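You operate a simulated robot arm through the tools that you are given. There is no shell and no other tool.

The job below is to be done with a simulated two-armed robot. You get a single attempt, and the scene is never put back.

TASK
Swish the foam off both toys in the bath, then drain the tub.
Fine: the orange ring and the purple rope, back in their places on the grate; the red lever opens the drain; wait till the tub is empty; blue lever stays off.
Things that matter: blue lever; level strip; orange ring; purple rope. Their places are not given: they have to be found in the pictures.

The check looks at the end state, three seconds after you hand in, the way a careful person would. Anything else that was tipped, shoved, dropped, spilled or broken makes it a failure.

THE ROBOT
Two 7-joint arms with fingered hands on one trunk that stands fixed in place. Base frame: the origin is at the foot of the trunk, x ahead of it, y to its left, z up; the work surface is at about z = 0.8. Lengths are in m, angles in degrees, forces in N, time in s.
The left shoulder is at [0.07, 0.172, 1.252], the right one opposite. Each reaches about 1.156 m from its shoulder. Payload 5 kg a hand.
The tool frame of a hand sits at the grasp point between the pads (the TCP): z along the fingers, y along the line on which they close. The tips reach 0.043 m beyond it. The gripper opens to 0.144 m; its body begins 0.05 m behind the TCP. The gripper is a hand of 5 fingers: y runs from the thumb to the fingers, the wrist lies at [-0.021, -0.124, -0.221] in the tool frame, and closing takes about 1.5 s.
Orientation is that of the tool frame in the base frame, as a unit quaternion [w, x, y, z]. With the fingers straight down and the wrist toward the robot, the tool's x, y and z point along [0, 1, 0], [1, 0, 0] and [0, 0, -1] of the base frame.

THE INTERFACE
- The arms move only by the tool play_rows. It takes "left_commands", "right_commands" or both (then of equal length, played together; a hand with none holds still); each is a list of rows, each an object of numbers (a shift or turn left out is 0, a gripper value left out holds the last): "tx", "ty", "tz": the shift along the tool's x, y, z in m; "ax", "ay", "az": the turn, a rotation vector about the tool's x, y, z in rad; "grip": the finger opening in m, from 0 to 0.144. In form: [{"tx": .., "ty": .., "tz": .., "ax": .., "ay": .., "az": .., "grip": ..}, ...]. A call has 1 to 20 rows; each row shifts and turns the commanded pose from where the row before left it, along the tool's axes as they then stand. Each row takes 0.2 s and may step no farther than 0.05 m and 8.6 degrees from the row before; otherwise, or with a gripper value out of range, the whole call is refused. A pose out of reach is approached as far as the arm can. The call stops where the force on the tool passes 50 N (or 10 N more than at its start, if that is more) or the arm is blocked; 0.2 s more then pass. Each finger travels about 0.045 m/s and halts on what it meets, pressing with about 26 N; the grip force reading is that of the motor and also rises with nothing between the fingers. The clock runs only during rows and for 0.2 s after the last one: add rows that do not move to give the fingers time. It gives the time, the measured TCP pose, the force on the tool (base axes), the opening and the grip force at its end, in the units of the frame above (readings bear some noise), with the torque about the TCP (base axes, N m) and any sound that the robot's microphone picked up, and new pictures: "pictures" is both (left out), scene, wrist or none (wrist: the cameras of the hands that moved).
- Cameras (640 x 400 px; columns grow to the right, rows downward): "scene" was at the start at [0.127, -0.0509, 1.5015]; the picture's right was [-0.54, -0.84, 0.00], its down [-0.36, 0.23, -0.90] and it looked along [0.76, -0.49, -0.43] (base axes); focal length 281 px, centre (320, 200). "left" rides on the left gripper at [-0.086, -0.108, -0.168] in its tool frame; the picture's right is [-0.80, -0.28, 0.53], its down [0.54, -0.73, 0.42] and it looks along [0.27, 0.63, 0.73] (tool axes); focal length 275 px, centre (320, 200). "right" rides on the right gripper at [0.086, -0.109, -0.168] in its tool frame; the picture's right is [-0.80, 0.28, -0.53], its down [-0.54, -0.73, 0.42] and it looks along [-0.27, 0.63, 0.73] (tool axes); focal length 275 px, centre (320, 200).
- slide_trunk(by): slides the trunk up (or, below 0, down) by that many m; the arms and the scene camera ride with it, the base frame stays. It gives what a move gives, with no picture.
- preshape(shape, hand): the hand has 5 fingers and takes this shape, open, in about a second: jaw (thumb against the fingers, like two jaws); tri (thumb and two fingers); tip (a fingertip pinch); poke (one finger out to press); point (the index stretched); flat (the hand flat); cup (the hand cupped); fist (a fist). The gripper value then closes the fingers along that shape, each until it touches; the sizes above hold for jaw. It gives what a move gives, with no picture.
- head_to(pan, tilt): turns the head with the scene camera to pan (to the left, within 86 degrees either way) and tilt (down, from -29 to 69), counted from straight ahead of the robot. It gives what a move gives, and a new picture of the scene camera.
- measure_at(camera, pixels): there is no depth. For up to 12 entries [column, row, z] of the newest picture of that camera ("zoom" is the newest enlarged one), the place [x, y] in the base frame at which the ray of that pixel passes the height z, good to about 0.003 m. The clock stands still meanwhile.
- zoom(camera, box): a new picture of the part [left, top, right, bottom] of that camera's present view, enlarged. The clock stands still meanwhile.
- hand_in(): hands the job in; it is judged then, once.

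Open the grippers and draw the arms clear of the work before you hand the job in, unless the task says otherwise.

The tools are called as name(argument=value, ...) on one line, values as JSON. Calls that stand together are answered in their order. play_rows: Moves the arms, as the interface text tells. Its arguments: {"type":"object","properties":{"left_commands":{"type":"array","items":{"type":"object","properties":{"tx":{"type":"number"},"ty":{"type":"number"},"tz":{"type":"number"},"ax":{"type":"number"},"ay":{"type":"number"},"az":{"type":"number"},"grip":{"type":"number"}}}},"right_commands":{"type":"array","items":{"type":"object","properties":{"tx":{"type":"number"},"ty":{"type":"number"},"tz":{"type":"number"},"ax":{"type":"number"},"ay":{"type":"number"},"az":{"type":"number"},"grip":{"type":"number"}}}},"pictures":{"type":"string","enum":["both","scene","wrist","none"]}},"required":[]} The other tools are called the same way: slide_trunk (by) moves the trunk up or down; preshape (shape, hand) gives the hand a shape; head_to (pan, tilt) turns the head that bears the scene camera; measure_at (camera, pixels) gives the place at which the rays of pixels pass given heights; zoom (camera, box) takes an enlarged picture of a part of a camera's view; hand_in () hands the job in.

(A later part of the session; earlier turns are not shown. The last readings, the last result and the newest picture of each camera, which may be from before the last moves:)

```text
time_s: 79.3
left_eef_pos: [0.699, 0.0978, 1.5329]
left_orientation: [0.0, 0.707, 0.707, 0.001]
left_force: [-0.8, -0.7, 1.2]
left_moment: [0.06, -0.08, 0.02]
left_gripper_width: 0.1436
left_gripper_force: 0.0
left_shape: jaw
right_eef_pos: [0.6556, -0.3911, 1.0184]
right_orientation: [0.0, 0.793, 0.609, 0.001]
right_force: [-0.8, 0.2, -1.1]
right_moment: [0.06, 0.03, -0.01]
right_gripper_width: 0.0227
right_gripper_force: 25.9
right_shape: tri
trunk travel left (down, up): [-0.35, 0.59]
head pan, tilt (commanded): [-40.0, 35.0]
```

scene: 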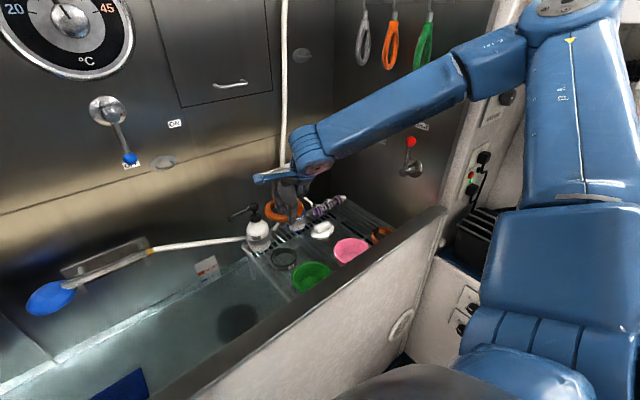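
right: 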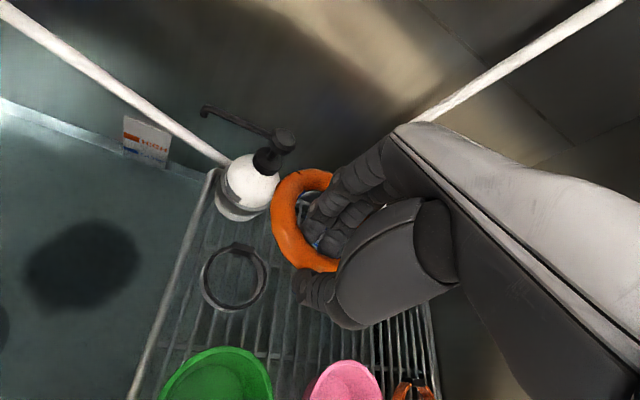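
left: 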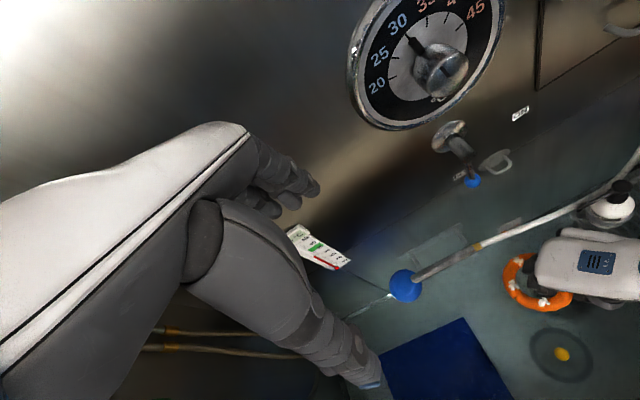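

The reverse path works. I now yaw back to 60° and carry the ring right to above its place at (0.656,-0.657).

play_rows(right_commands=[{"az": 0.131}, {"az": 0.131}, {"az": 0.131}, {"az": 0.131}, {"az": 0.131}, {"az": 0.131}, {"tx": -0.01663, "ty": 0.0288}, {"tx": -0.01663, "ty": 0.0288}, {"tx": -0.01663, "ty": 0.0288}, {"tx": -0.01663, "ty": 0.0288}, {"tx": -0.01663, "ty": 0.0288}, {"tx": -0.01663, "ty": 0.0288}, {"tx": -0.01663, "ty": 0.0288}, {"tx": -0.01663, "ty": 0.0288}, {}])

```text
time_s: 82.5
left_eef_pos: [0.7012, 0.1013, 1.5309]
left_orientation: [0.0, 0.707, 0.707, 0.0]
left_force: [0.1, 0.0, 0.3]
left_moment: [-0.07, -0.02, -0.05]
left_gripper_width: 0.1437
left_gripper_force: 0.0
left_shape: jaw
right_eef_pos: [0.655, -0.6568, 1.0216]
right_orientation: [0.0, 0.966, 0.257, 0.0]
right_force: [0.2, 0.4, -0.9]
right_moment: [0.01, 0.04, 0.0]
right_gripper_width: 0.0226
right_gripper_force: 26.8
right_shape: tri
trunk travel left (down, up): [-0.35, 0.59]
head pan, tilt (commanded): [-40.0, 35.0]
```

scene: 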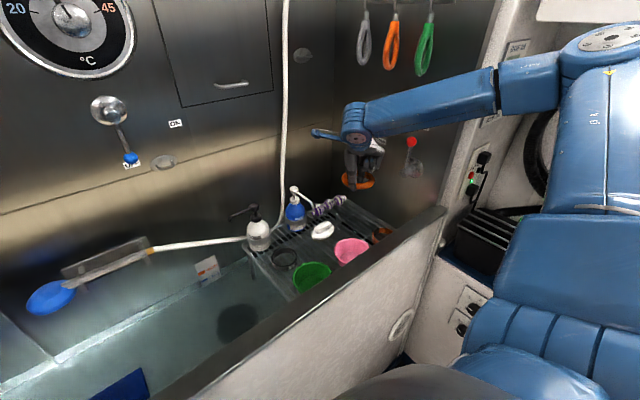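
right: 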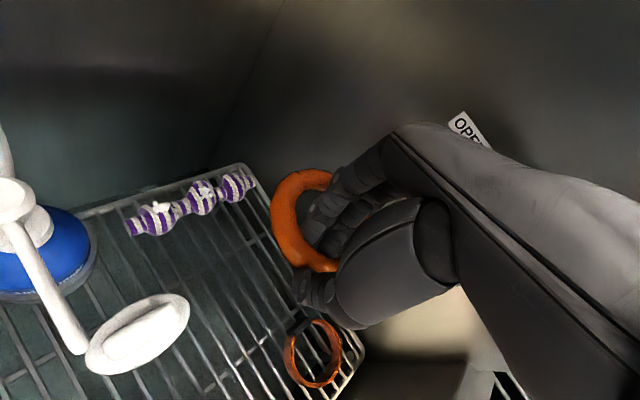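

Same pose as when lifted. I lower the ring straight down onto the grate, slowing near z=0.846.

play_rows(right_commands=[{"tz": 0.02}, {"tz": 0.02}, {"tz": 0.02}, {"tz": 0.02}, {"tz": 0.02}, {"tz": 0.02}, {"tz": 0.02}, {"tz": 0.015}, {"tz": 0.01}, {"tz": 0.006}, {"tz": 0.003}, {}])

zoom(camera="scene", box=[320, 180, 400, 240])

```text
time_s: 85.1
left_eef_pos: [0.7009, 0.1002, 1.5311]
left_orientation: [0.0, 0.707, 0.707, -0.001]
left_force: [0.5, 0.1, -0.5]
left_moment: [0.0, -0.01, -0.05]
left_gripper_width: 0.1437
left_gripper_force: 0.0
left_shape: jaw
right_eef_pos: [0.6545, -0.6581, 0.8454]
right_orientation: [0.0, 0.966, 0.258, 0.0]
right_force: [0.6, 1.5, 1.1]
right_moment: [-0.08, -0.01, 0.04]
right_gripper_width: 0.0228
right_gripper_force: 26.0
right_shape: tri
trunk travel left (down, up): [-0.35, 0.59]
head pan, tilt (commanded): [-40.0, 35.0]
```

scene: 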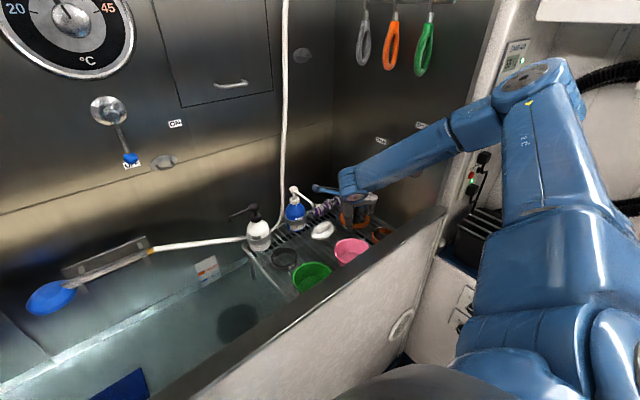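
right: 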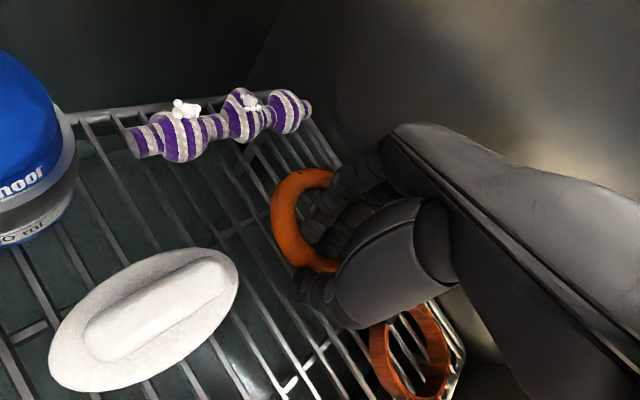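

```text
6.67 times, centred on (360, 210) of scene
```

zoom: 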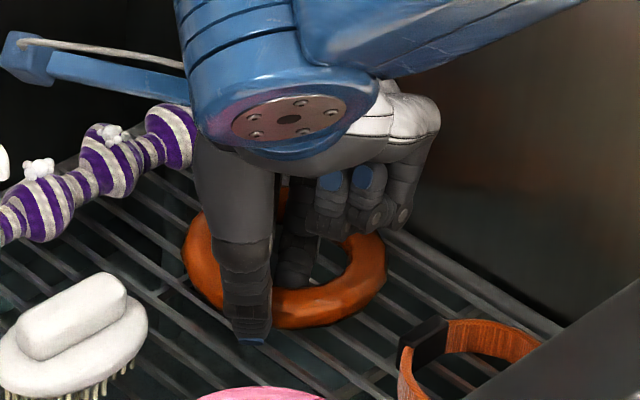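

The ring sits just as it did at grasp time. I open the fingers to 0.06 and rise straight up.

play_rows(right_commands=[{"tz": 0.001}, {"grip": 0.03}, {"grip": 0.045}, {"grip": 0.06}, {}, {}, {}], pictures="wrist")

play_rows(right_commands=[{"tz": -0.005}, {"tz": -0.01}, {"tz": -0.015}, {"tz": -0.02}, {"tz": -0.02}, {"tz": -0.02}, {"tz": -0.02}, {"tz": -0.02}, {"tz": -0.02}, {"tz": -0.02}])

zoom(camera="right", box=[130, 150, 350, 330])

zoom(camera="scene", box=[270, 170, 430, 270])

```text
time_s: 86.7
left_eef_pos: [0.7014, 0.0998, 1.5314]
left_orientation: [0.0, 0.707, 0.707, -0.001]
left_force: [0.2, -0.2, 1.1]
left_moment: [0.01, 0.0, 0.02]
left_gripper_width: 0.1439
left_gripper_force: 0.1
left_shape: jaw
right_eef_pos: [0.6551, -0.6587, 0.8452]
right_orientation: [0.0, 0.966, 0.258, 0.0]
right_force: [0.5, 0.1, 0.4]
right_moment: [-0.01, 0.03, -0.04]
right_gripper_width: 0.0597
right_gripper_force: 0.1
right_shape: tri
trunk travel left (down, up): [-0.35, 0.59]
head pan, tilt (commanded): [-40.0, 35.0]
```

right: 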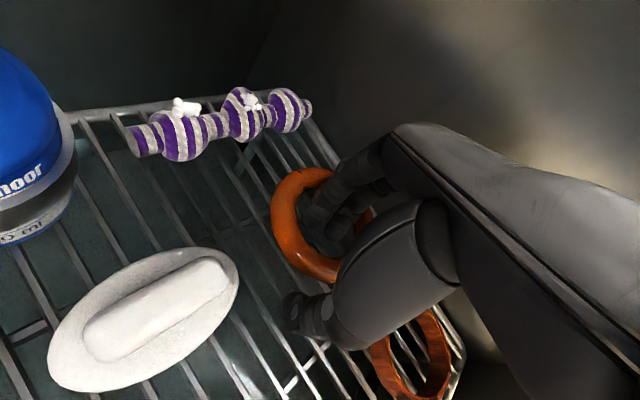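

```text
time_s: 88.9
left_eef_pos: [0.7006, 0.1, 1.5324]
left_orientation: [0.0, 0.707, 0.707, 0.0]
left_force: [0.5, -0.4, 0.1]
left_moment: [0.0, -0.02, -0.04]
left_gripper_width: 0.1437
left_gripper_force: 0.1
left_shape: jaw
right_eef_pos: [0.6533, -0.6582, 1.0147]
right_orientation: [0.0, 0.966, 0.258, -0.001]
right_force: [-0.3, 0.4, 0.0]
right_moment: [-0.01, -0.02, 0.0]
right_gripper_width: 0.0595
right_gripper_force: 0.0
right_shape: tri
trunk travel left (down, up): [-0.35, 0.59]
head pan, tilt (commanded): [-40.0, 35.0]
```

scene: 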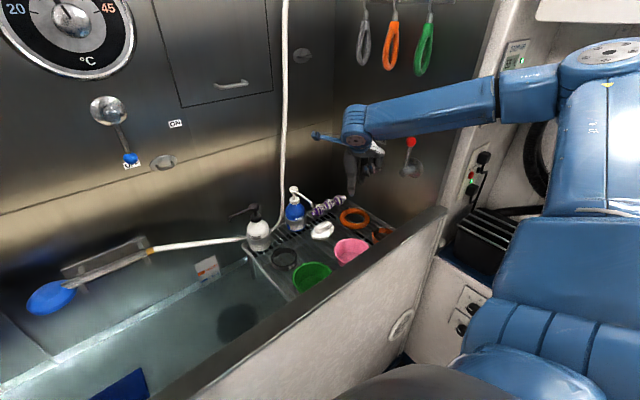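
right: 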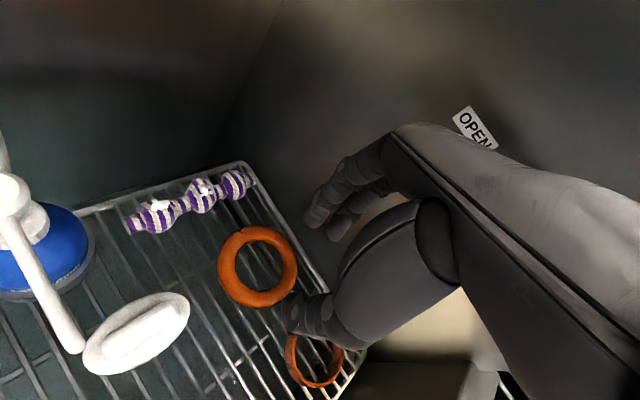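

```text
2.22 times, centred on (240, 240) of right
```

zoom: 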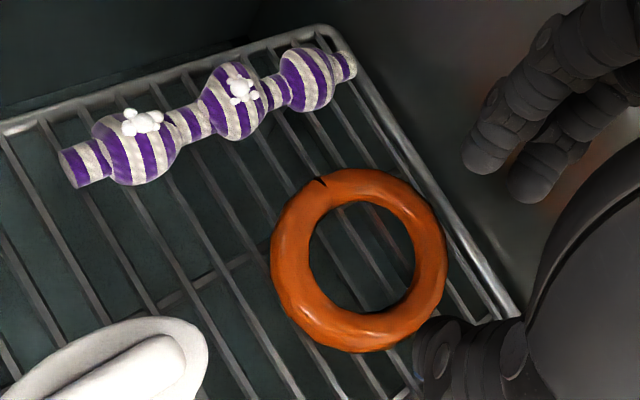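

```text
4.00 times, centred on (350, 220) of scene
```

zoom: 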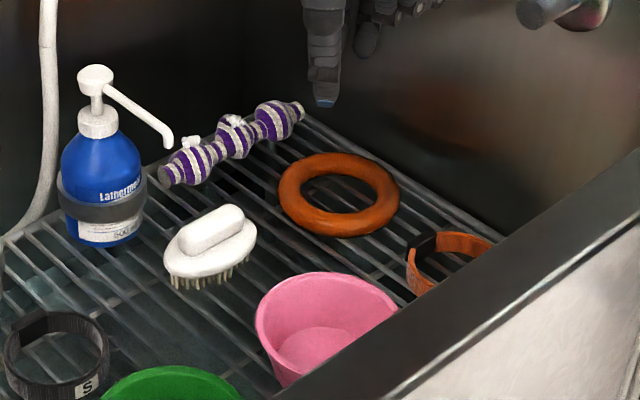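

The ring is back in place, clean. Next the rope: I measure it, the ring's new centre, and the blue bottle's nozzle from both cameras to plan the approach.

measure_at(camera="right", pixels=[[257, 267, 0.8125], [78, 350, 0.85], [78, 350, 0.9], [78, 350, 0.95], [10, 198, 0.95], [10, 198, 1.0], [126, 228, 0.82], [203, 196, 0.82], [252, 180, 0.82], [160, 217, 0.82], [236, 184, 0.82]])

measure_at(camera="scene", pixels=[[354.5, 218.75, 0.8125], [312.5, 205, 0.85], [312.5, 205, 0.9], [312.5, 205, 0.95], [293.8, 188.8, 0.95], [293.8, 188.8, 1.0], [312.5, 215, 0.82], [328.5, 203.5, 0.82], [344.5, 196.5, 0.82]])

```text
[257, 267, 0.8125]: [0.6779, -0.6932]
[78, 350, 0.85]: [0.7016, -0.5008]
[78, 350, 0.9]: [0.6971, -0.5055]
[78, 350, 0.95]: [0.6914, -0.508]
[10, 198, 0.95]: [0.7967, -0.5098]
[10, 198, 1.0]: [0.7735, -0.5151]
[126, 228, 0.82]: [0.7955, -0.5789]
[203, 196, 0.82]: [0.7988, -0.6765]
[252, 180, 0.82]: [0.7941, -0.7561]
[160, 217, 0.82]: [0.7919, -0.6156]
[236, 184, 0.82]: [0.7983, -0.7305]
```

```text
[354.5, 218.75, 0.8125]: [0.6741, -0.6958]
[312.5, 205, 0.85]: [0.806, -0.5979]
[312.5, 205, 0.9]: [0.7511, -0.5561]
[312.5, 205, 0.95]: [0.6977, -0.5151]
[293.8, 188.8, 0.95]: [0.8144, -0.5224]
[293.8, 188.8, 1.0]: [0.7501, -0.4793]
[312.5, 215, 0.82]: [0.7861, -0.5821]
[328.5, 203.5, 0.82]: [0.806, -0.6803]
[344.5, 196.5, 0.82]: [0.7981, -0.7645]
```

The ring's centre is now (0.675,-0.695), within a few mm of its start. The nozzle tip is at (0.693,-0.51,0.955), so I'll carry higher from now on. I rise to 1.06, move over the rope's middle knot (0.799,-0.675) and yaw to 10°.

play_rows(right_commands=[{"tz": -0.025, "grip": 0.066}, {"tz": -0.02}, {"tx": 0.01973, "ty": 0.01448}, {"tx": 0.01973, "ty": 0.01448}, {"tx": 0.01973, "ty": 0.01448}, {"tx": 0.01973, "ty": 0.01448}, {"tx": 0.01973, "ty": 0.01448}, {"tx": 0.01973, "ty": 0.01448}, {"az": -0.1247}, {"az": -0.1247}, {"az": -0.1247}, {"az": -0.1247}, {"az": -0.1247}, {"az": -0.1247}, {"az": -0.1247}, {}])

```text
time_s: 92.3
left_eef_pos: [0.7009, 0.0999, 1.5326]
left_orientation: [0.0, 0.707, 0.707, 0.0]
left_force: [-0.6, 1.3, 0.2]
left_moment: [-0.05, 0.01, -0.04]
left_gripper_width: 0.1438
left_gripper_force: 0.1
left_shape: jaw
right_eef_pos: [0.801, -0.6751, 1.0597]
right_orientation: [0.0, 0.766, 0.643, 0.0]
right_force: [-0.2, -0.6, 0.4]
right_moment: [-0.02, 0.0, 0.03]
right_gripper_width: 0.0656
right_gripper_force: 0.0
right_shape: tri
trunk travel left (down, up): [-0.35, 0.59]
head pan, tilt (commanded): [-40.0, 35.0]
```

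scene: 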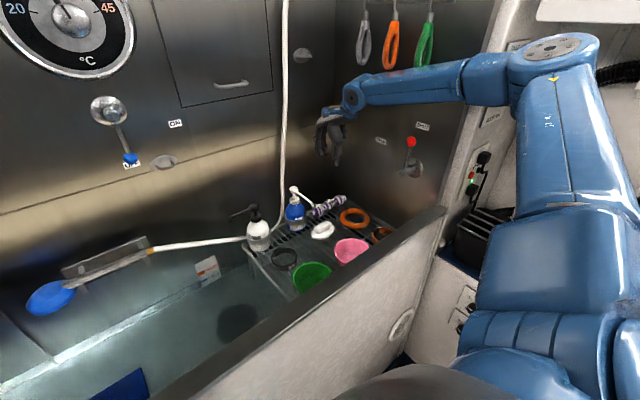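
right: 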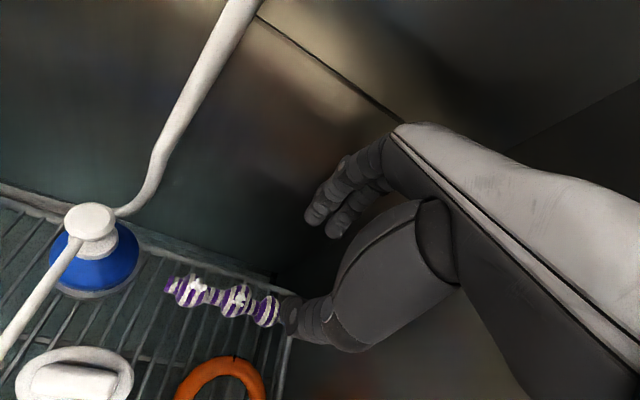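

The rope is visible at (168,286)–(280,315) with its middle knot near (236,298). I zoom and re-measure it from here before lowering.

zoom(camera="right", box=[150, 250, 310, 350])

measure_at(camera="right", pixels=[[168, 286, 0.82], [191, 291, 0.82], [236, 299, 0.82], [268, 310, 0.82], [220, 380, 0.8125]])

```text
4.00 times, centred on (230, 300) of right
```

zoom: 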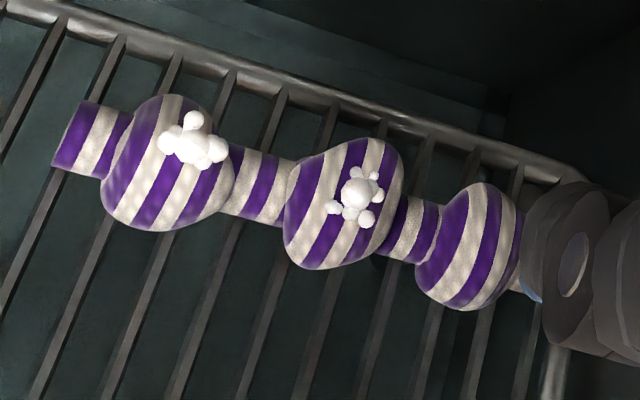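

```text
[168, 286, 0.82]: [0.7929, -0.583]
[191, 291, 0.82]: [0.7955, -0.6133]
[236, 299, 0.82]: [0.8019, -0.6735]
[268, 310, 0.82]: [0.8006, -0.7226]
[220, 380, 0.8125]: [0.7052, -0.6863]
```

The middle knot is at (0.801,-0.674), right below the TCP. I lower 17 cm to z≈0.89 and check clearances.

play_rows(right_commands=[{"tz": 0.02}, {"tz": 0.02}, {"tz": 0.02}, {"tz": 0.02}, {"tz": 0.02}, {"tz": 0.02}, {"tz": 0.02}, {"tz": 0.015}, {"tz": 0.015}, {}])

zoom(camera="right", box=[200, 180, 400, 360])

zoom(camera="scene", box=[280, 130, 440, 250])

```text
time_s: 94.5
left_eef_pos: [0.7015, 0.1012, 1.5317]
left_orientation: [0.0, 0.707, 0.707, 0.0]
left_force: [0.7, 0.5, -0.7]
left_moment: [-0.02, -0.02, 0.01]
left_gripper_width: 0.1437
left_gripper_force: 0.0
left_shape: jaw
right_eef_pos: [0.8013, -0.6741, 0.8894]
right_orientation: [0.0, 0.768, 0.641, 0.0]
right_force: [0.6, 1.3, -0.6]
right_moment: [0.02, 0.02, 0.03]
right_gripper_width: 0.0657
right_gripper_force: 0.0
right_shape: tri
trunk travel left (down, up): [-0.35, 0.59]
head pan, tilt (commanded): [-40.0, 35.0]
```

scene: 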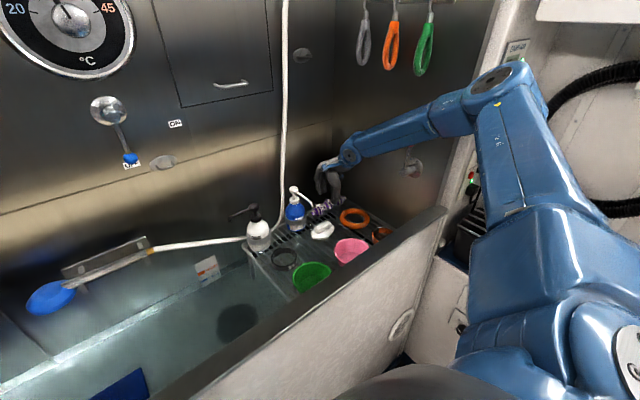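
right: 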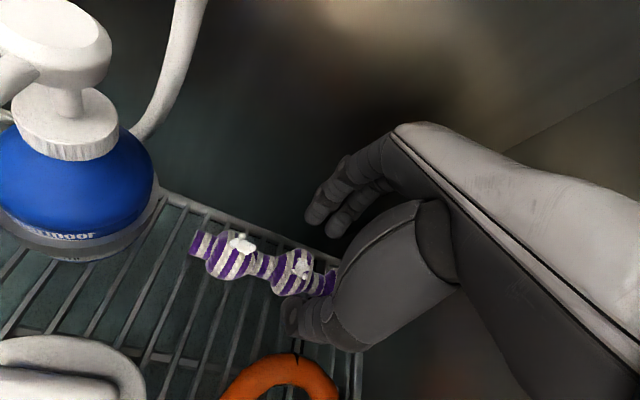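

```text
2.22 times, centred on (300, 270) of right
```

zoom: 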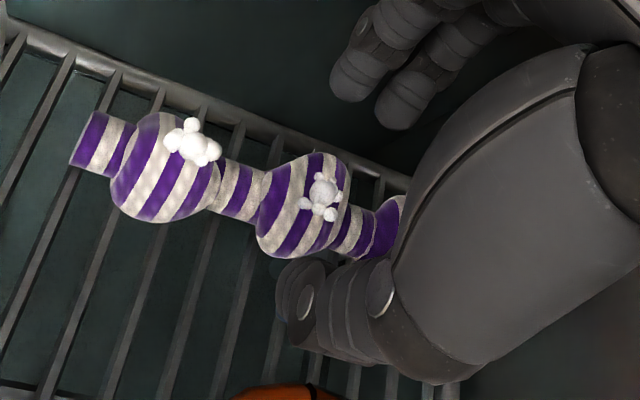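

```text
3.33 times, centred on (360, 190) of scene
```

zoom: 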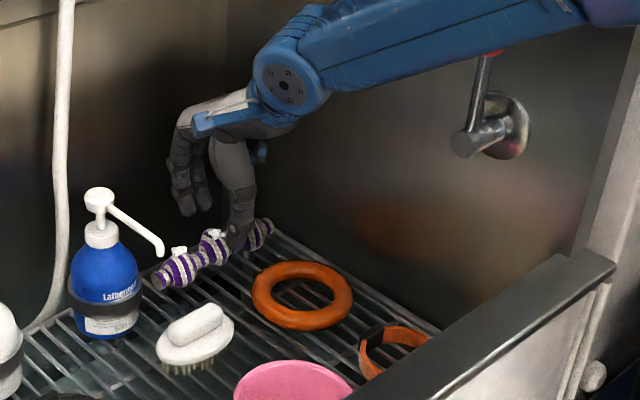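

The forearm stays about 5 cm clear of the red lever ball. I lower on to about z=0.852.

play_rows(right_commands=[{"tz": 0.012}, {"tz": 0.012}, {"tz": 0.01}, {"tz": 0.004}, {}])

zoom(camera="right", box=[200, 180, 400, 360])

zoom(camera="scene", box=[290, 150, 410, 240])

```text
time_s: 95.7
left_eef_pos: [0.701, 0.0999, 1.5305]
left_orientation: [0.0, 0.707, 0.707, 0.0]
left_force: [-1.1, 0.8, 0.3]
left_moment: [0.01, -0.02, 0.03]
left_gripper_width: 0.1436
left_gripper_force: 0.0
left_shape: jaw
right_eef_pos: [0.8011, -0.6744, 0.8518]
right_orientation: [0.0, 0.767, 0.641, 0.0]
right_force: [-0.5, 0.3, 0.1]
right_moment: [-0.02, -0.01, -0.02]
right_gripper_width: 0.0656
right_gripper_force: 0.0
right_shape: tri
trunk travel left (down, up): [-0.35, 0.59]
head pan, tilt (commanded): [-40.0, 35.0]
```

scene: 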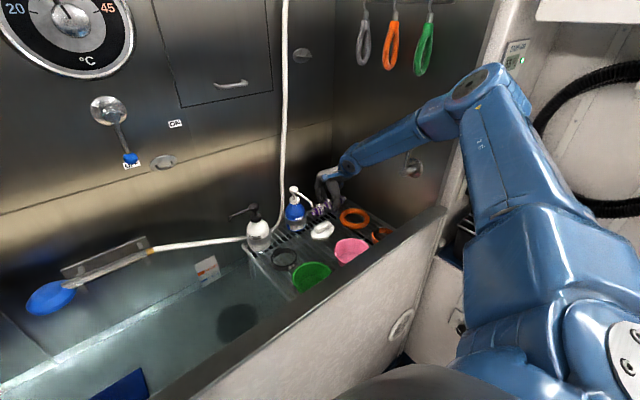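
right: 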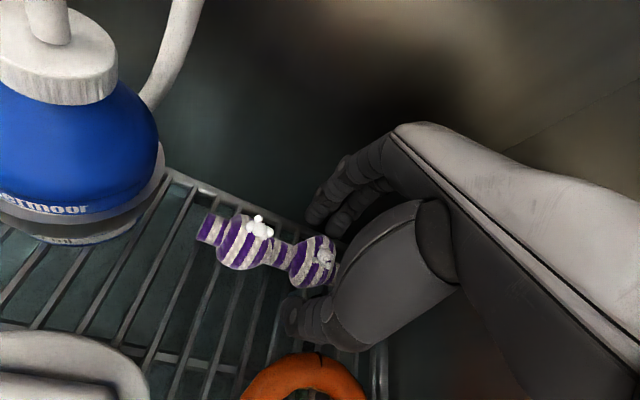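

```text
2.22 times, centred on (300, 270) of right
```

zoom: 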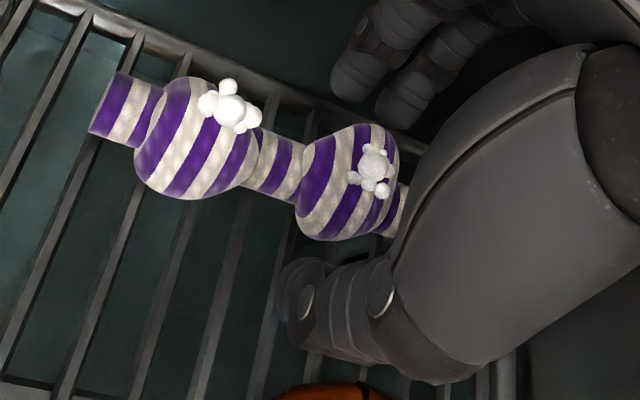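

```text
4.44 times, centred on (350, 195) of scene
```

zoom: 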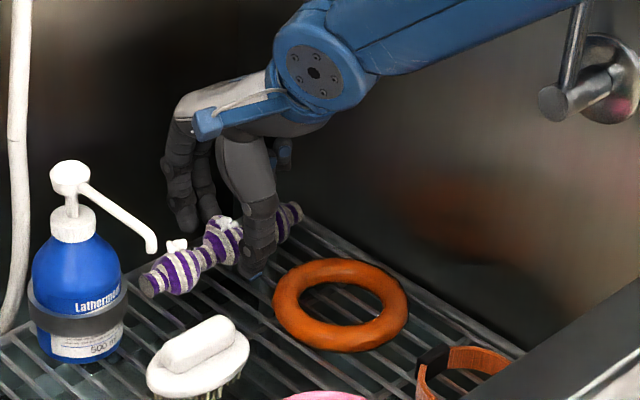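

The middle knot is centred between thumb and fingers. I lower 5 mm more and close the fingers on it.

play_rows(right_commands=[{"tz": 0.003}, {"tz": 0.002}, {}, {"grip": 0.05}, {"grip": 0.04}, {"grip": 0.02}, {"grip": 0.0}, {}, {}, {}, {}, {}])

zoom(camera="right", box=[200, 180, 400, 360])

zoom(camera="scene", box=[290, 150, 410, 240])

```text
time_s: 98.3
left_eef_pos: [0.7009, 0.1001, 1.5304]
left_orientation: [0.0, 0.707, 0.707, 0.001]
left_force: [0.0, 0.1, -0.1]
left_moment: [-0.01, 0.01, 0.03]
left_gripper_width: 0.1436
left_gripper_force: 0.2
left_shape: jaw
right_eef_pos: [0.802, -0.6744, 0.8461]
right_orientation: [-0.001, 0.768, 0.641, 0.001]
right_force: [-0.5, 0.7, -1.1]
right_moment: [-0.03, -0.03, 0.01]
right_gripper_width: 0.0311
right_gripper_force: 25.6
right_shape: tri
trunk travel left (down, up): [-0.35, 0.59]
head pan, tilt (commanded): [-40.0, 35.0]
```

scene: 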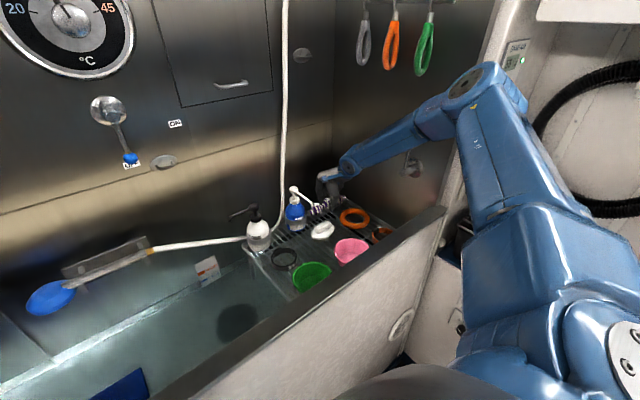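
right: 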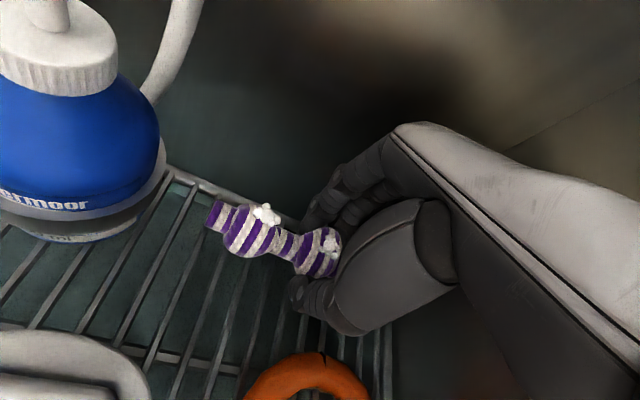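

```text
2.22 times, centred on (300, 270) of right
```

zoom: 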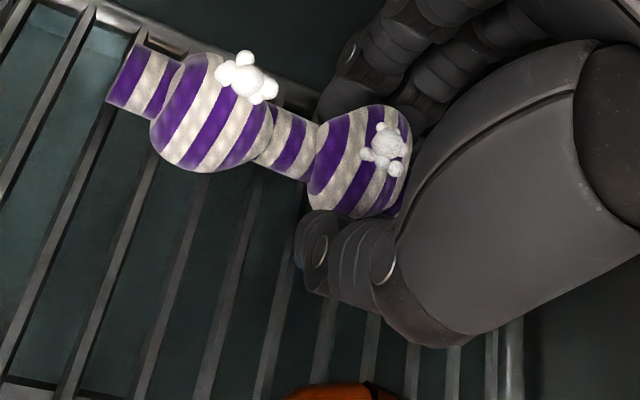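

```text
4.44 times, centred on (350, 195) of scene
```

zoom: 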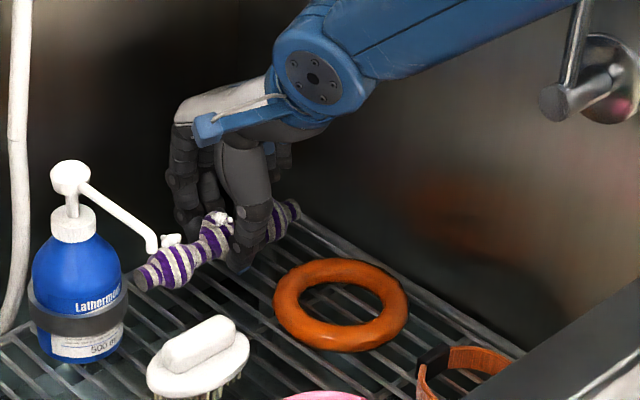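

The rope is gripped at width 0.031 with 26 N, grasp pose (0.802,-0.674,0.846), yaw 10°. I lift straight up 6 cm and check.

play_rows(right_commands=[{"tz": -0.01}, {"tz": -0.015}, {"tz": -0.015}, {"tz": -0.02}, {}])

zoom(camera="scene", box=[290, 130, 410, 220])

```text
time_s: 99.5
left_eef_pos: [0.7014, 0.1007, 1.5312]
left_orientation: [0.0, 0.707, 0.707, -0.001]
left_force: [0.3, -0.3, 0.3]
left_moment: [-0.01, 0.02, -0.02]
left_gripper_width: 0.1439
left_gripper_force: 0.0
left_shape: jaw
right_eef_pos: [0.8002, -0.6745, 0.9062]
right_orientation: [-0.001, 0.767, 0.642, 0.0]
right_force: [0.2, -0.3, -1.3]
right_moment: [0.02, 0.0, -0.02]
right_gripper_width: 0.0313
right_gripper_force: 25.7
right_shape: tri
trunk travel left (down, up): [-0.35, 0.59]
head pan, tilt (commanded): [-40.0, 35.0]
```

scene: 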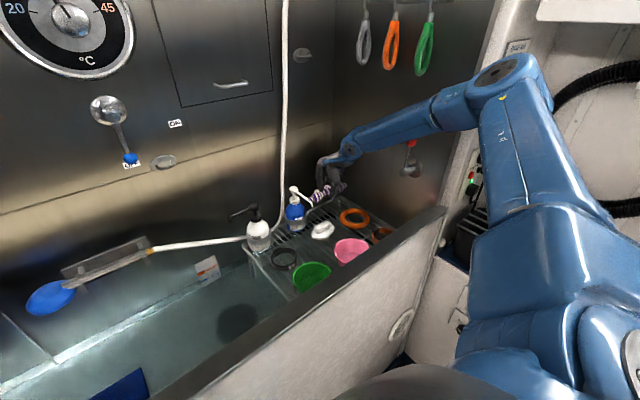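
right: 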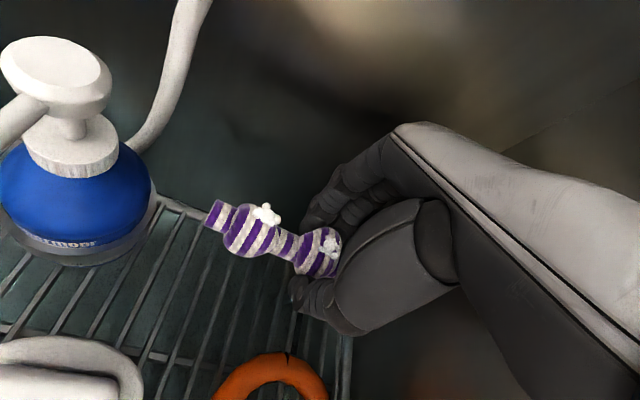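

```text
4.44 times, centred on (350, 175) of scene
```

zoom: 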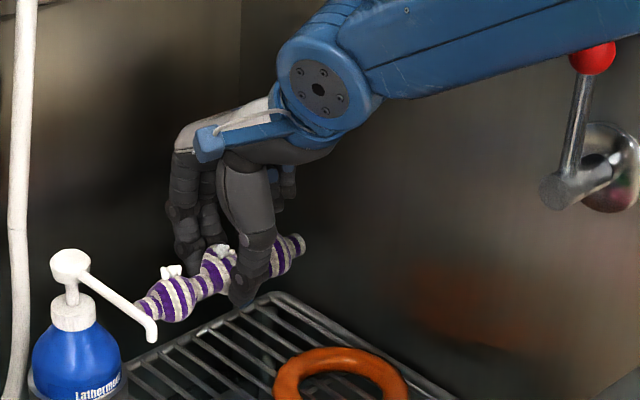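

The rope came up level with its foam. I lift on to z≈1.10 to clear the bottle nozzle.

play_rows(right_commands=[{"tz": -0.024}, {"tz": -0.024}, {"tz": -0.024}, {"tz": -0.024}, {"tz": -0.024}, {"tz": -0.024}, {"tz": -0.024}, {"tz": -0.026}, {}])

```text
time_s: 101.5
left_eef_pos: [0.7006, 0.0999, 1.5314]
left_orientation: [0.0, 0.707, 0.707, 0.0]
left_force: [-0.3, 0.2, 0.0]
left_moment: [-0.01, -0.02, -0.01]
left_gripper_width: 0.1436
left_gripper_force: 0.0
left_shape: jaw
right_eef_pos: [0.801, -0.6747, 1.0988]
right_orientation: [0.0, 0.767, 0.642, -0.001]
right_force: [-0.2, -0.3, -1.2]
right_moment: [0.01, 0.01, 0.0]
right_gripper_width: 0.0311
right_gripper_force: 26.3
right_shape: tri
trunk travel left (down, up): [-0.35, 0.59]
head pan, tilt (commanded): [-40.0, 35.0]
```

scene: 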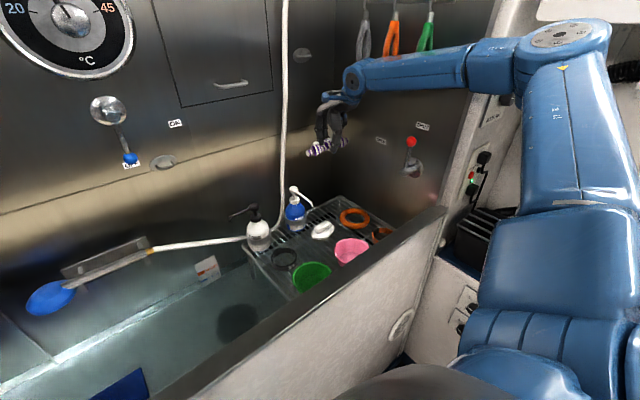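
right: 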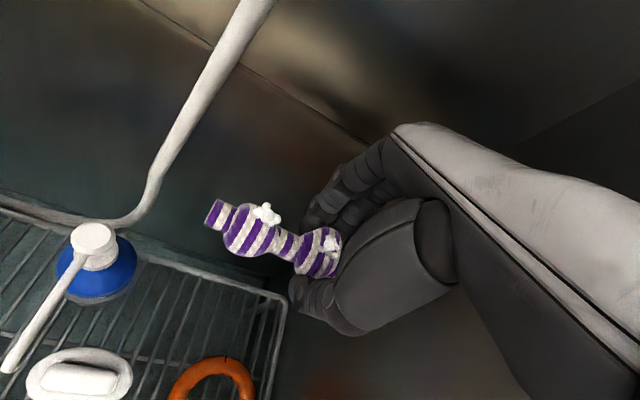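

I carry the rope diagonally to (0.68,-0.40) at z≈1.10 and then yaw to -40° for the dip posture.

play_rows(right_commands=[{"tx": 0.02778, "ty": -0.01845}, {"tx": 0.02778, "ty": -0.01845}, {"tx": 0.02778, "ty": -0.01845}, {"tx": 0.02778, "ty": -0.01845}, {"tx": 0.02778, "ty": -0.01845}, {"tx": 0.02778, "ty": -0.01845}, {"tx": 0.02778, "ty": -0.01845}, {"tx": 0.02778, "ty": -0.01845}, {"tx": 0.02778, "ty": -0.01845}, {"az": -0.1247}, {"az": -0.1247}, {"az": -0.1247}, {"az": -0.1247}, {"az": -0.1247}, {"az": -0.1247}, {"az": -0.1247}, {}])

```text
time_s: 105.1
left_eef_pos: [0.7, 0.1, 1.5319]
left_orientation: [0.0, 0.707, 0.707, 0.001]
left_force: [-0.4, 0.0, 0.8]
left_moment: [-0.03, -0.02, -0.01]
left_gripper_width: 0.1438
left_gripper_force: 0.1
left_shape: jaw
right_eef_pos: [0.6813, -0.3995, 1.1006]
right_orientation: [0.0, 0.423, 0.906, 0.0]
right_force: [-0.5, -0.2, -0.7]
right_moment: [-0.02, 0.02, 0.04]
right_gripper_width: 0.031
right_gripper_force: 25.7
right_shape: tri
trunk travel left (down, up): [-0.35, 0.59]
head pan, tilt (commanded): [-40.0, 35.0]
```

scene: 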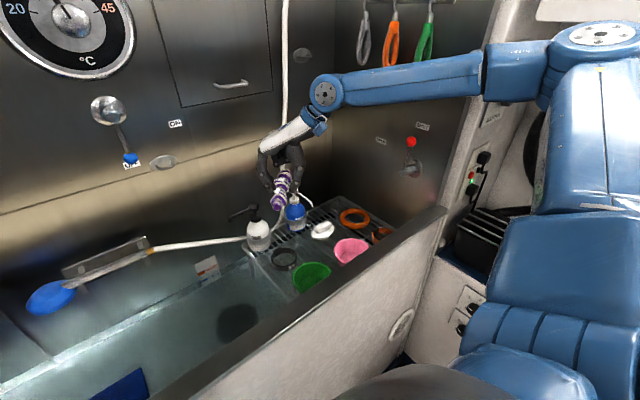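
right: 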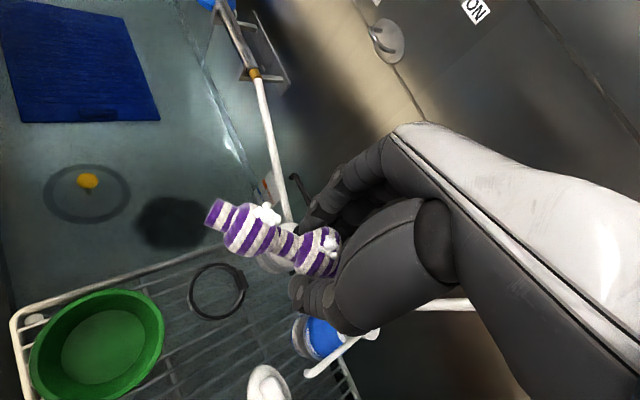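

Clear so far. I move on to above the water at (0.70,-0.14), then lower the trunk 0.26 m to the dipping posture.

play_rows(right_commands=[{"tx": 0.0234, "ty": 0.0227}, {"tx": 0.0234, "ty": 0.0227}, {"tx": 0.0234, "ty": 0.0227}, {"tx": 0.0234, "ty": 0.0227}, {"tx": 0.0234, "ty": 0.0227}, {"tx": 0.0234, "ty": 0.0227}, {"tx": 0.0234, "ty": 0.0227}, {"tx": 0.0234, "ty": 0.0227}, {}])

slide_trunk(by=-0.26)

head_to(pan=-25, tilt=35)

```text
time_s: 107.1
left_eef_pos: [0.7006, 0.0994, 1.532]
left_orientation: [0.0, 0.707, 0.707, 0.001]
left_force: [-1.1, -0.3, 0.0]
left_moment: [0.02, -0.02, -0.03]
left_gripper_width: 0.1437
left_gripper_force: 0.1
left_shape: jaw
right_eef_pos: [0.7011, -0.14, 1.1005]
right_orientation: [-0.001, 0.425, 0.905, 0.0]
right_force: [0.1, -0.8, -1.8]
right_moment: [0.03, -0.03, -0.01]
right_gripper_width: 0.031
right_gripper_force: 26.4
right_shape: tri
trunk travel left (down, up): [-0.35, 0.59]
head pan, tilt (commanded): [-40.0, 35.0]
```

scene: 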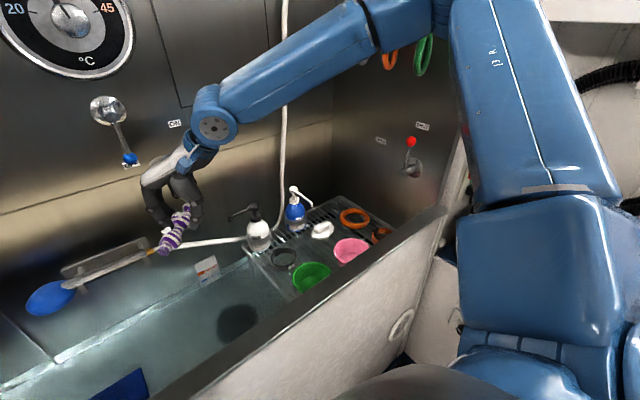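
right: 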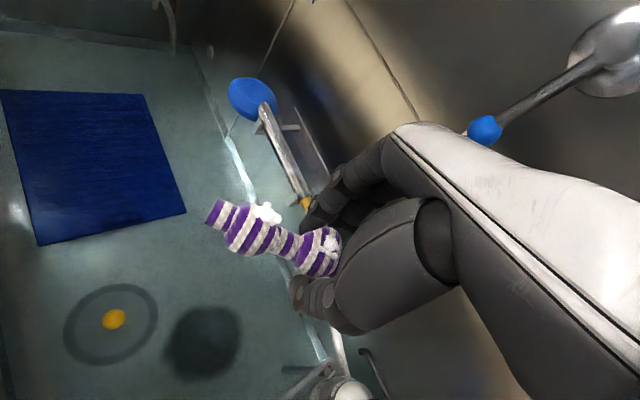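

```text
time_s: 109.8
left_eef_pos: [0.7007, 0.0998, 1.2713]
left_orientation: [0.0, 0.707, 0.707, -0.001]
left_force: [0.2, -0.6, 0.7]
left_moment: [-0.02, -0.03, -0.03]
left_gripper_width: 0.1435
left_gripper_force: 0.1
left_shape: jaw
right_eef_pos: [0.7008, -0.1386, 0.8412]
right_orientation: [0.0, 0.424, 0.906, 0.0]
right_force: [0.6, 0.0, -1.0]
right_moment: [0.01, 0.01, 0.0]
right_gripper_width: 0.0314
right_gripper_force: 25.6
right_shape: tri
trunk travel left (down, up): [-0.09, 0.85]
head pan, tilt (commanded): [-40.0, 35.0]
```

```text
time_s: 110.5
left_eef_pos: [0.701, 0.1004, 1.271]
left_orientation: [0.0, 0.707, 0.707, -0.001]
left_force: [1.2, 0.5, 0.0]
left_moment: [-0.01, -0.01, -0.01]
left_gripper_width: 0.1438
left_gripper_force: 0.2
left_shape: jaw
right_eef_pos: [0.7015, -0.1382, 0.8397]
right_orientation: [-0.001, 0.424, 0.905, 0.0]
right_force: [0.0, 0.1, -1.1]
right_moment: [0.02, -0.01, -0.03]
right_gripper_width: 0.0312
right_gripper_force: 25.9
right_shape: tri
trunk travel left (down, up): [-0.09, 0.85]
head pan, tilt (commanded): [-25.0, 35.0]
```

scene: 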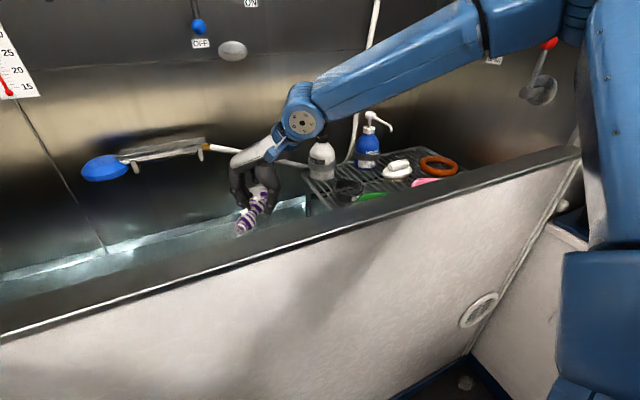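

Blue lever still hangs at OFF (198,27). I lower the rope from 0.84 to about 0.70 over the water.

play_rows(right_commands=[{"tz": 0.02}, {"tz": 0.02}, {"tz": 0.02}, {"tz": 0.02}, {"tz": 0.02}, {"tz": 0.02}, {"tz": 0.015}, {}], pictures="wrist")

zoom(camera="left", box=[440, 200, 640, 400])

```text
time_s: 112.3
left_eef_pos: [0.7006, 0.0997, 1.2716]
left_orientation: [0.0, 0.707, 0.707, 0.0]
left_force: [0.3, 0.3, -0.6]
left_moment: [0.01, -0.02, -0.03]
left_gripper_width: 0.144
left_gripper_force: 0.1
left_shape: jaw
right_eef_pos: [0.7011, -0.1384, 0.7059]
right_orientation: [0.0, 0.424, 0.905, -0.001]
right_force: [0.5, 0.8, -0.7]
right_moment: [-0.02, 0.0, 0.02]
right_gripper_width: 0.0309
right_gripper_force: 26.0
right_shape: tri
trunk travel left (down, up): [-0.09, 0.85]
head pan, tilt (commanded): [-25.0, 35.0]
```

right: 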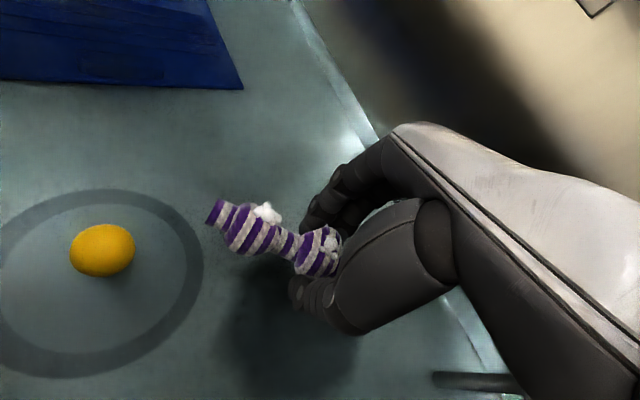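

```text
2.00 times, centred on (540, 300) of left
```

zoom: 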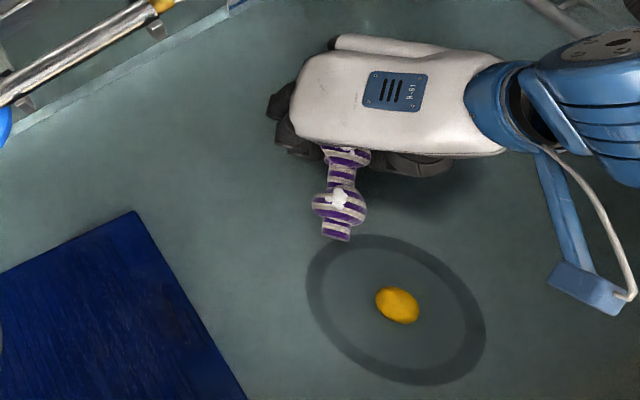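

The rope's end points near the drain ring but 8 cm from the yellow knob. I shift 1.5 cm away from it and lower in small steps toward 0.65.

play_rows(right_commands=[{"tx": -0.015}, {"tz": 0.01}, {"tz": 0.01}, {"tz": 0.01}, {"tz": 0.008}, {"tz": 0.006}, {"tz": 0.005}, {}], pictures="wrist")

zoom(camera="left", box=[480, 230, 640, 330])

zoom(camera="right", box=[160, 150, 380, 330])

```text
time_s: 114.1
left_eef_pos: [0.7016, 0.1002, 1.2721]
left_orientation: [-0.001, 0.708, 0.707, 0.0]
left_force: [0.2, -0.6, 0.0]
left_moment: [0.0, 0.0, -0.01]
left_gripper_width: 0.1437
left_gripper_force: 0.1
left_shape: jaw
right_eef_pos: [0.711, -0.151, 0.6567]
right_orientation: [0.0, 0.424, 0.906, 0.0]
right_force: [1.1, -0.4, -1.1]
right_moment: [-0.02, -0.03, 0.0]
right_gripper_width: 0.0309
right_gripper_force: 26.0
right_shape: tri
trunk travel left (down, up): [-0.09, 0.85]
head pan, tilt (commanded): [-25.0, 35.0]
```

right: 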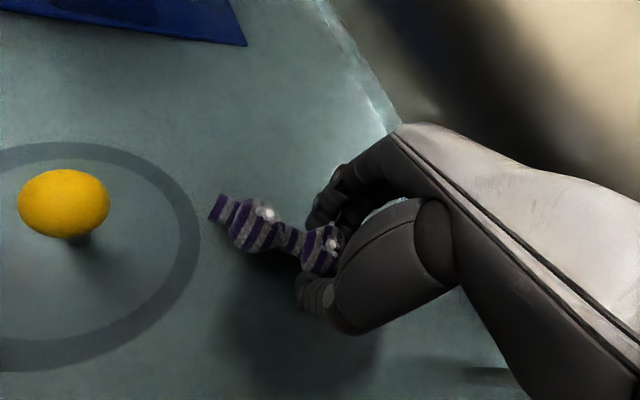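

```text
4.00 times, centred on (560, 280) of left
```

zoom: 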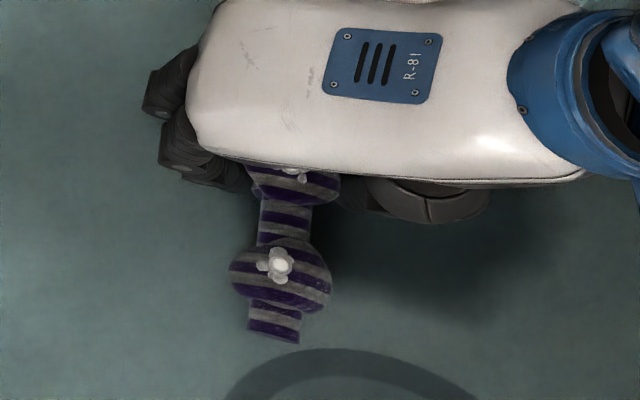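

```text
2.22 times, centred on (270, 240) of right
```

zoom: 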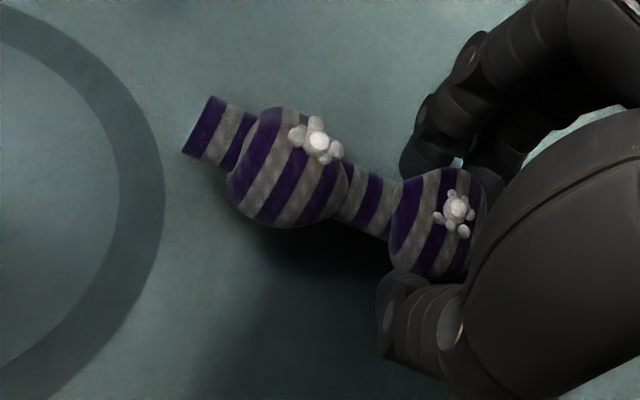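

The rope is wet and only the foam tips still stick out of the water. I lower 1.4 cm more in small steps.

play_rows(right_commands=[{"tz": 0.003}, {"tz": 0.003}, {"tz": 0.003}, {"tz": 0.003}, {"tz": 0.002}, {}], pictures="wrist")

zoom(camera="left", box=[480, 230, 640, 330])

zoom(camera="right", box=[160, 150, 380, 330])

```text
time_s: 115.5
left_eef_pos: [0.7001, 0.1001, 1.2722]
left_orientation: [0.0, 0.707, 0.708, 0.0]
left_force: [0.3, -0.6, 0.2]
left_moment: [0.02, 0.01, -0.01]
left_gripper_width: 0.1439
left_gripper_force: 0.1
left_shape: jaw
right_eef_pos: [0.7114, -0.1501, 0.6448]
right_orientation: [0.0, 0.425, 0.905, 0.001]
right_force: [-0.3, -1.0, 13.2]
right_moment: [0.06, 0.0, 0.03]
right_gripper_width: 0.0319
right_gripper_force: 26.2
right_shape: tri
trunk travel left (down, up): [-0.09, 0.85]
head pan, tilt (commanded): [-25.0, 35.0]
```

right: 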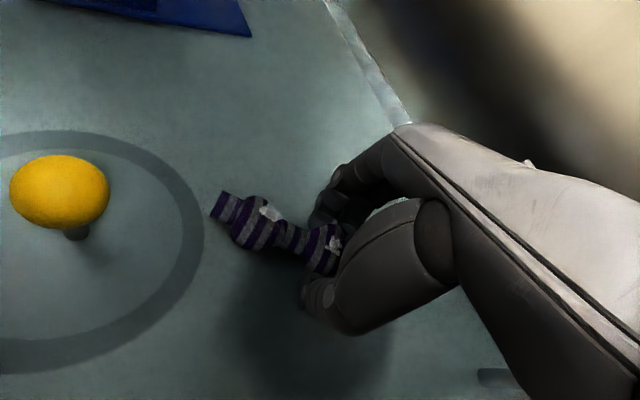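

```text
4.00 times, centred on (560, 280) of left
```

zoom: 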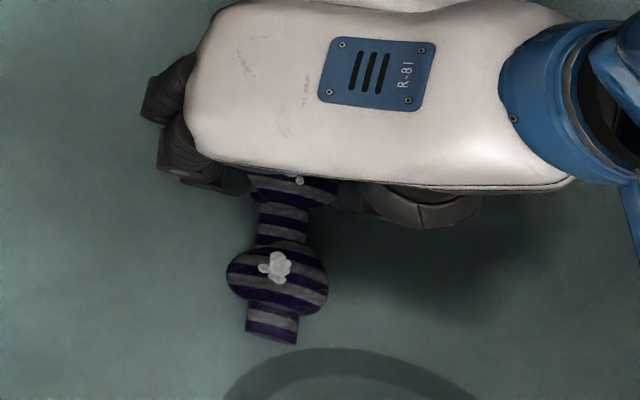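

```text
2.22 times, centred on (270, 240) of right
```

zoom: 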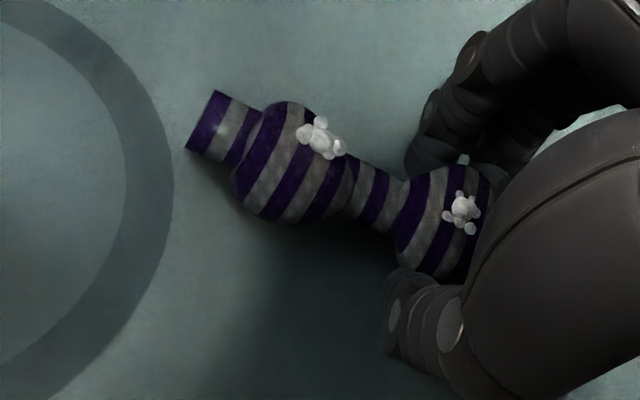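

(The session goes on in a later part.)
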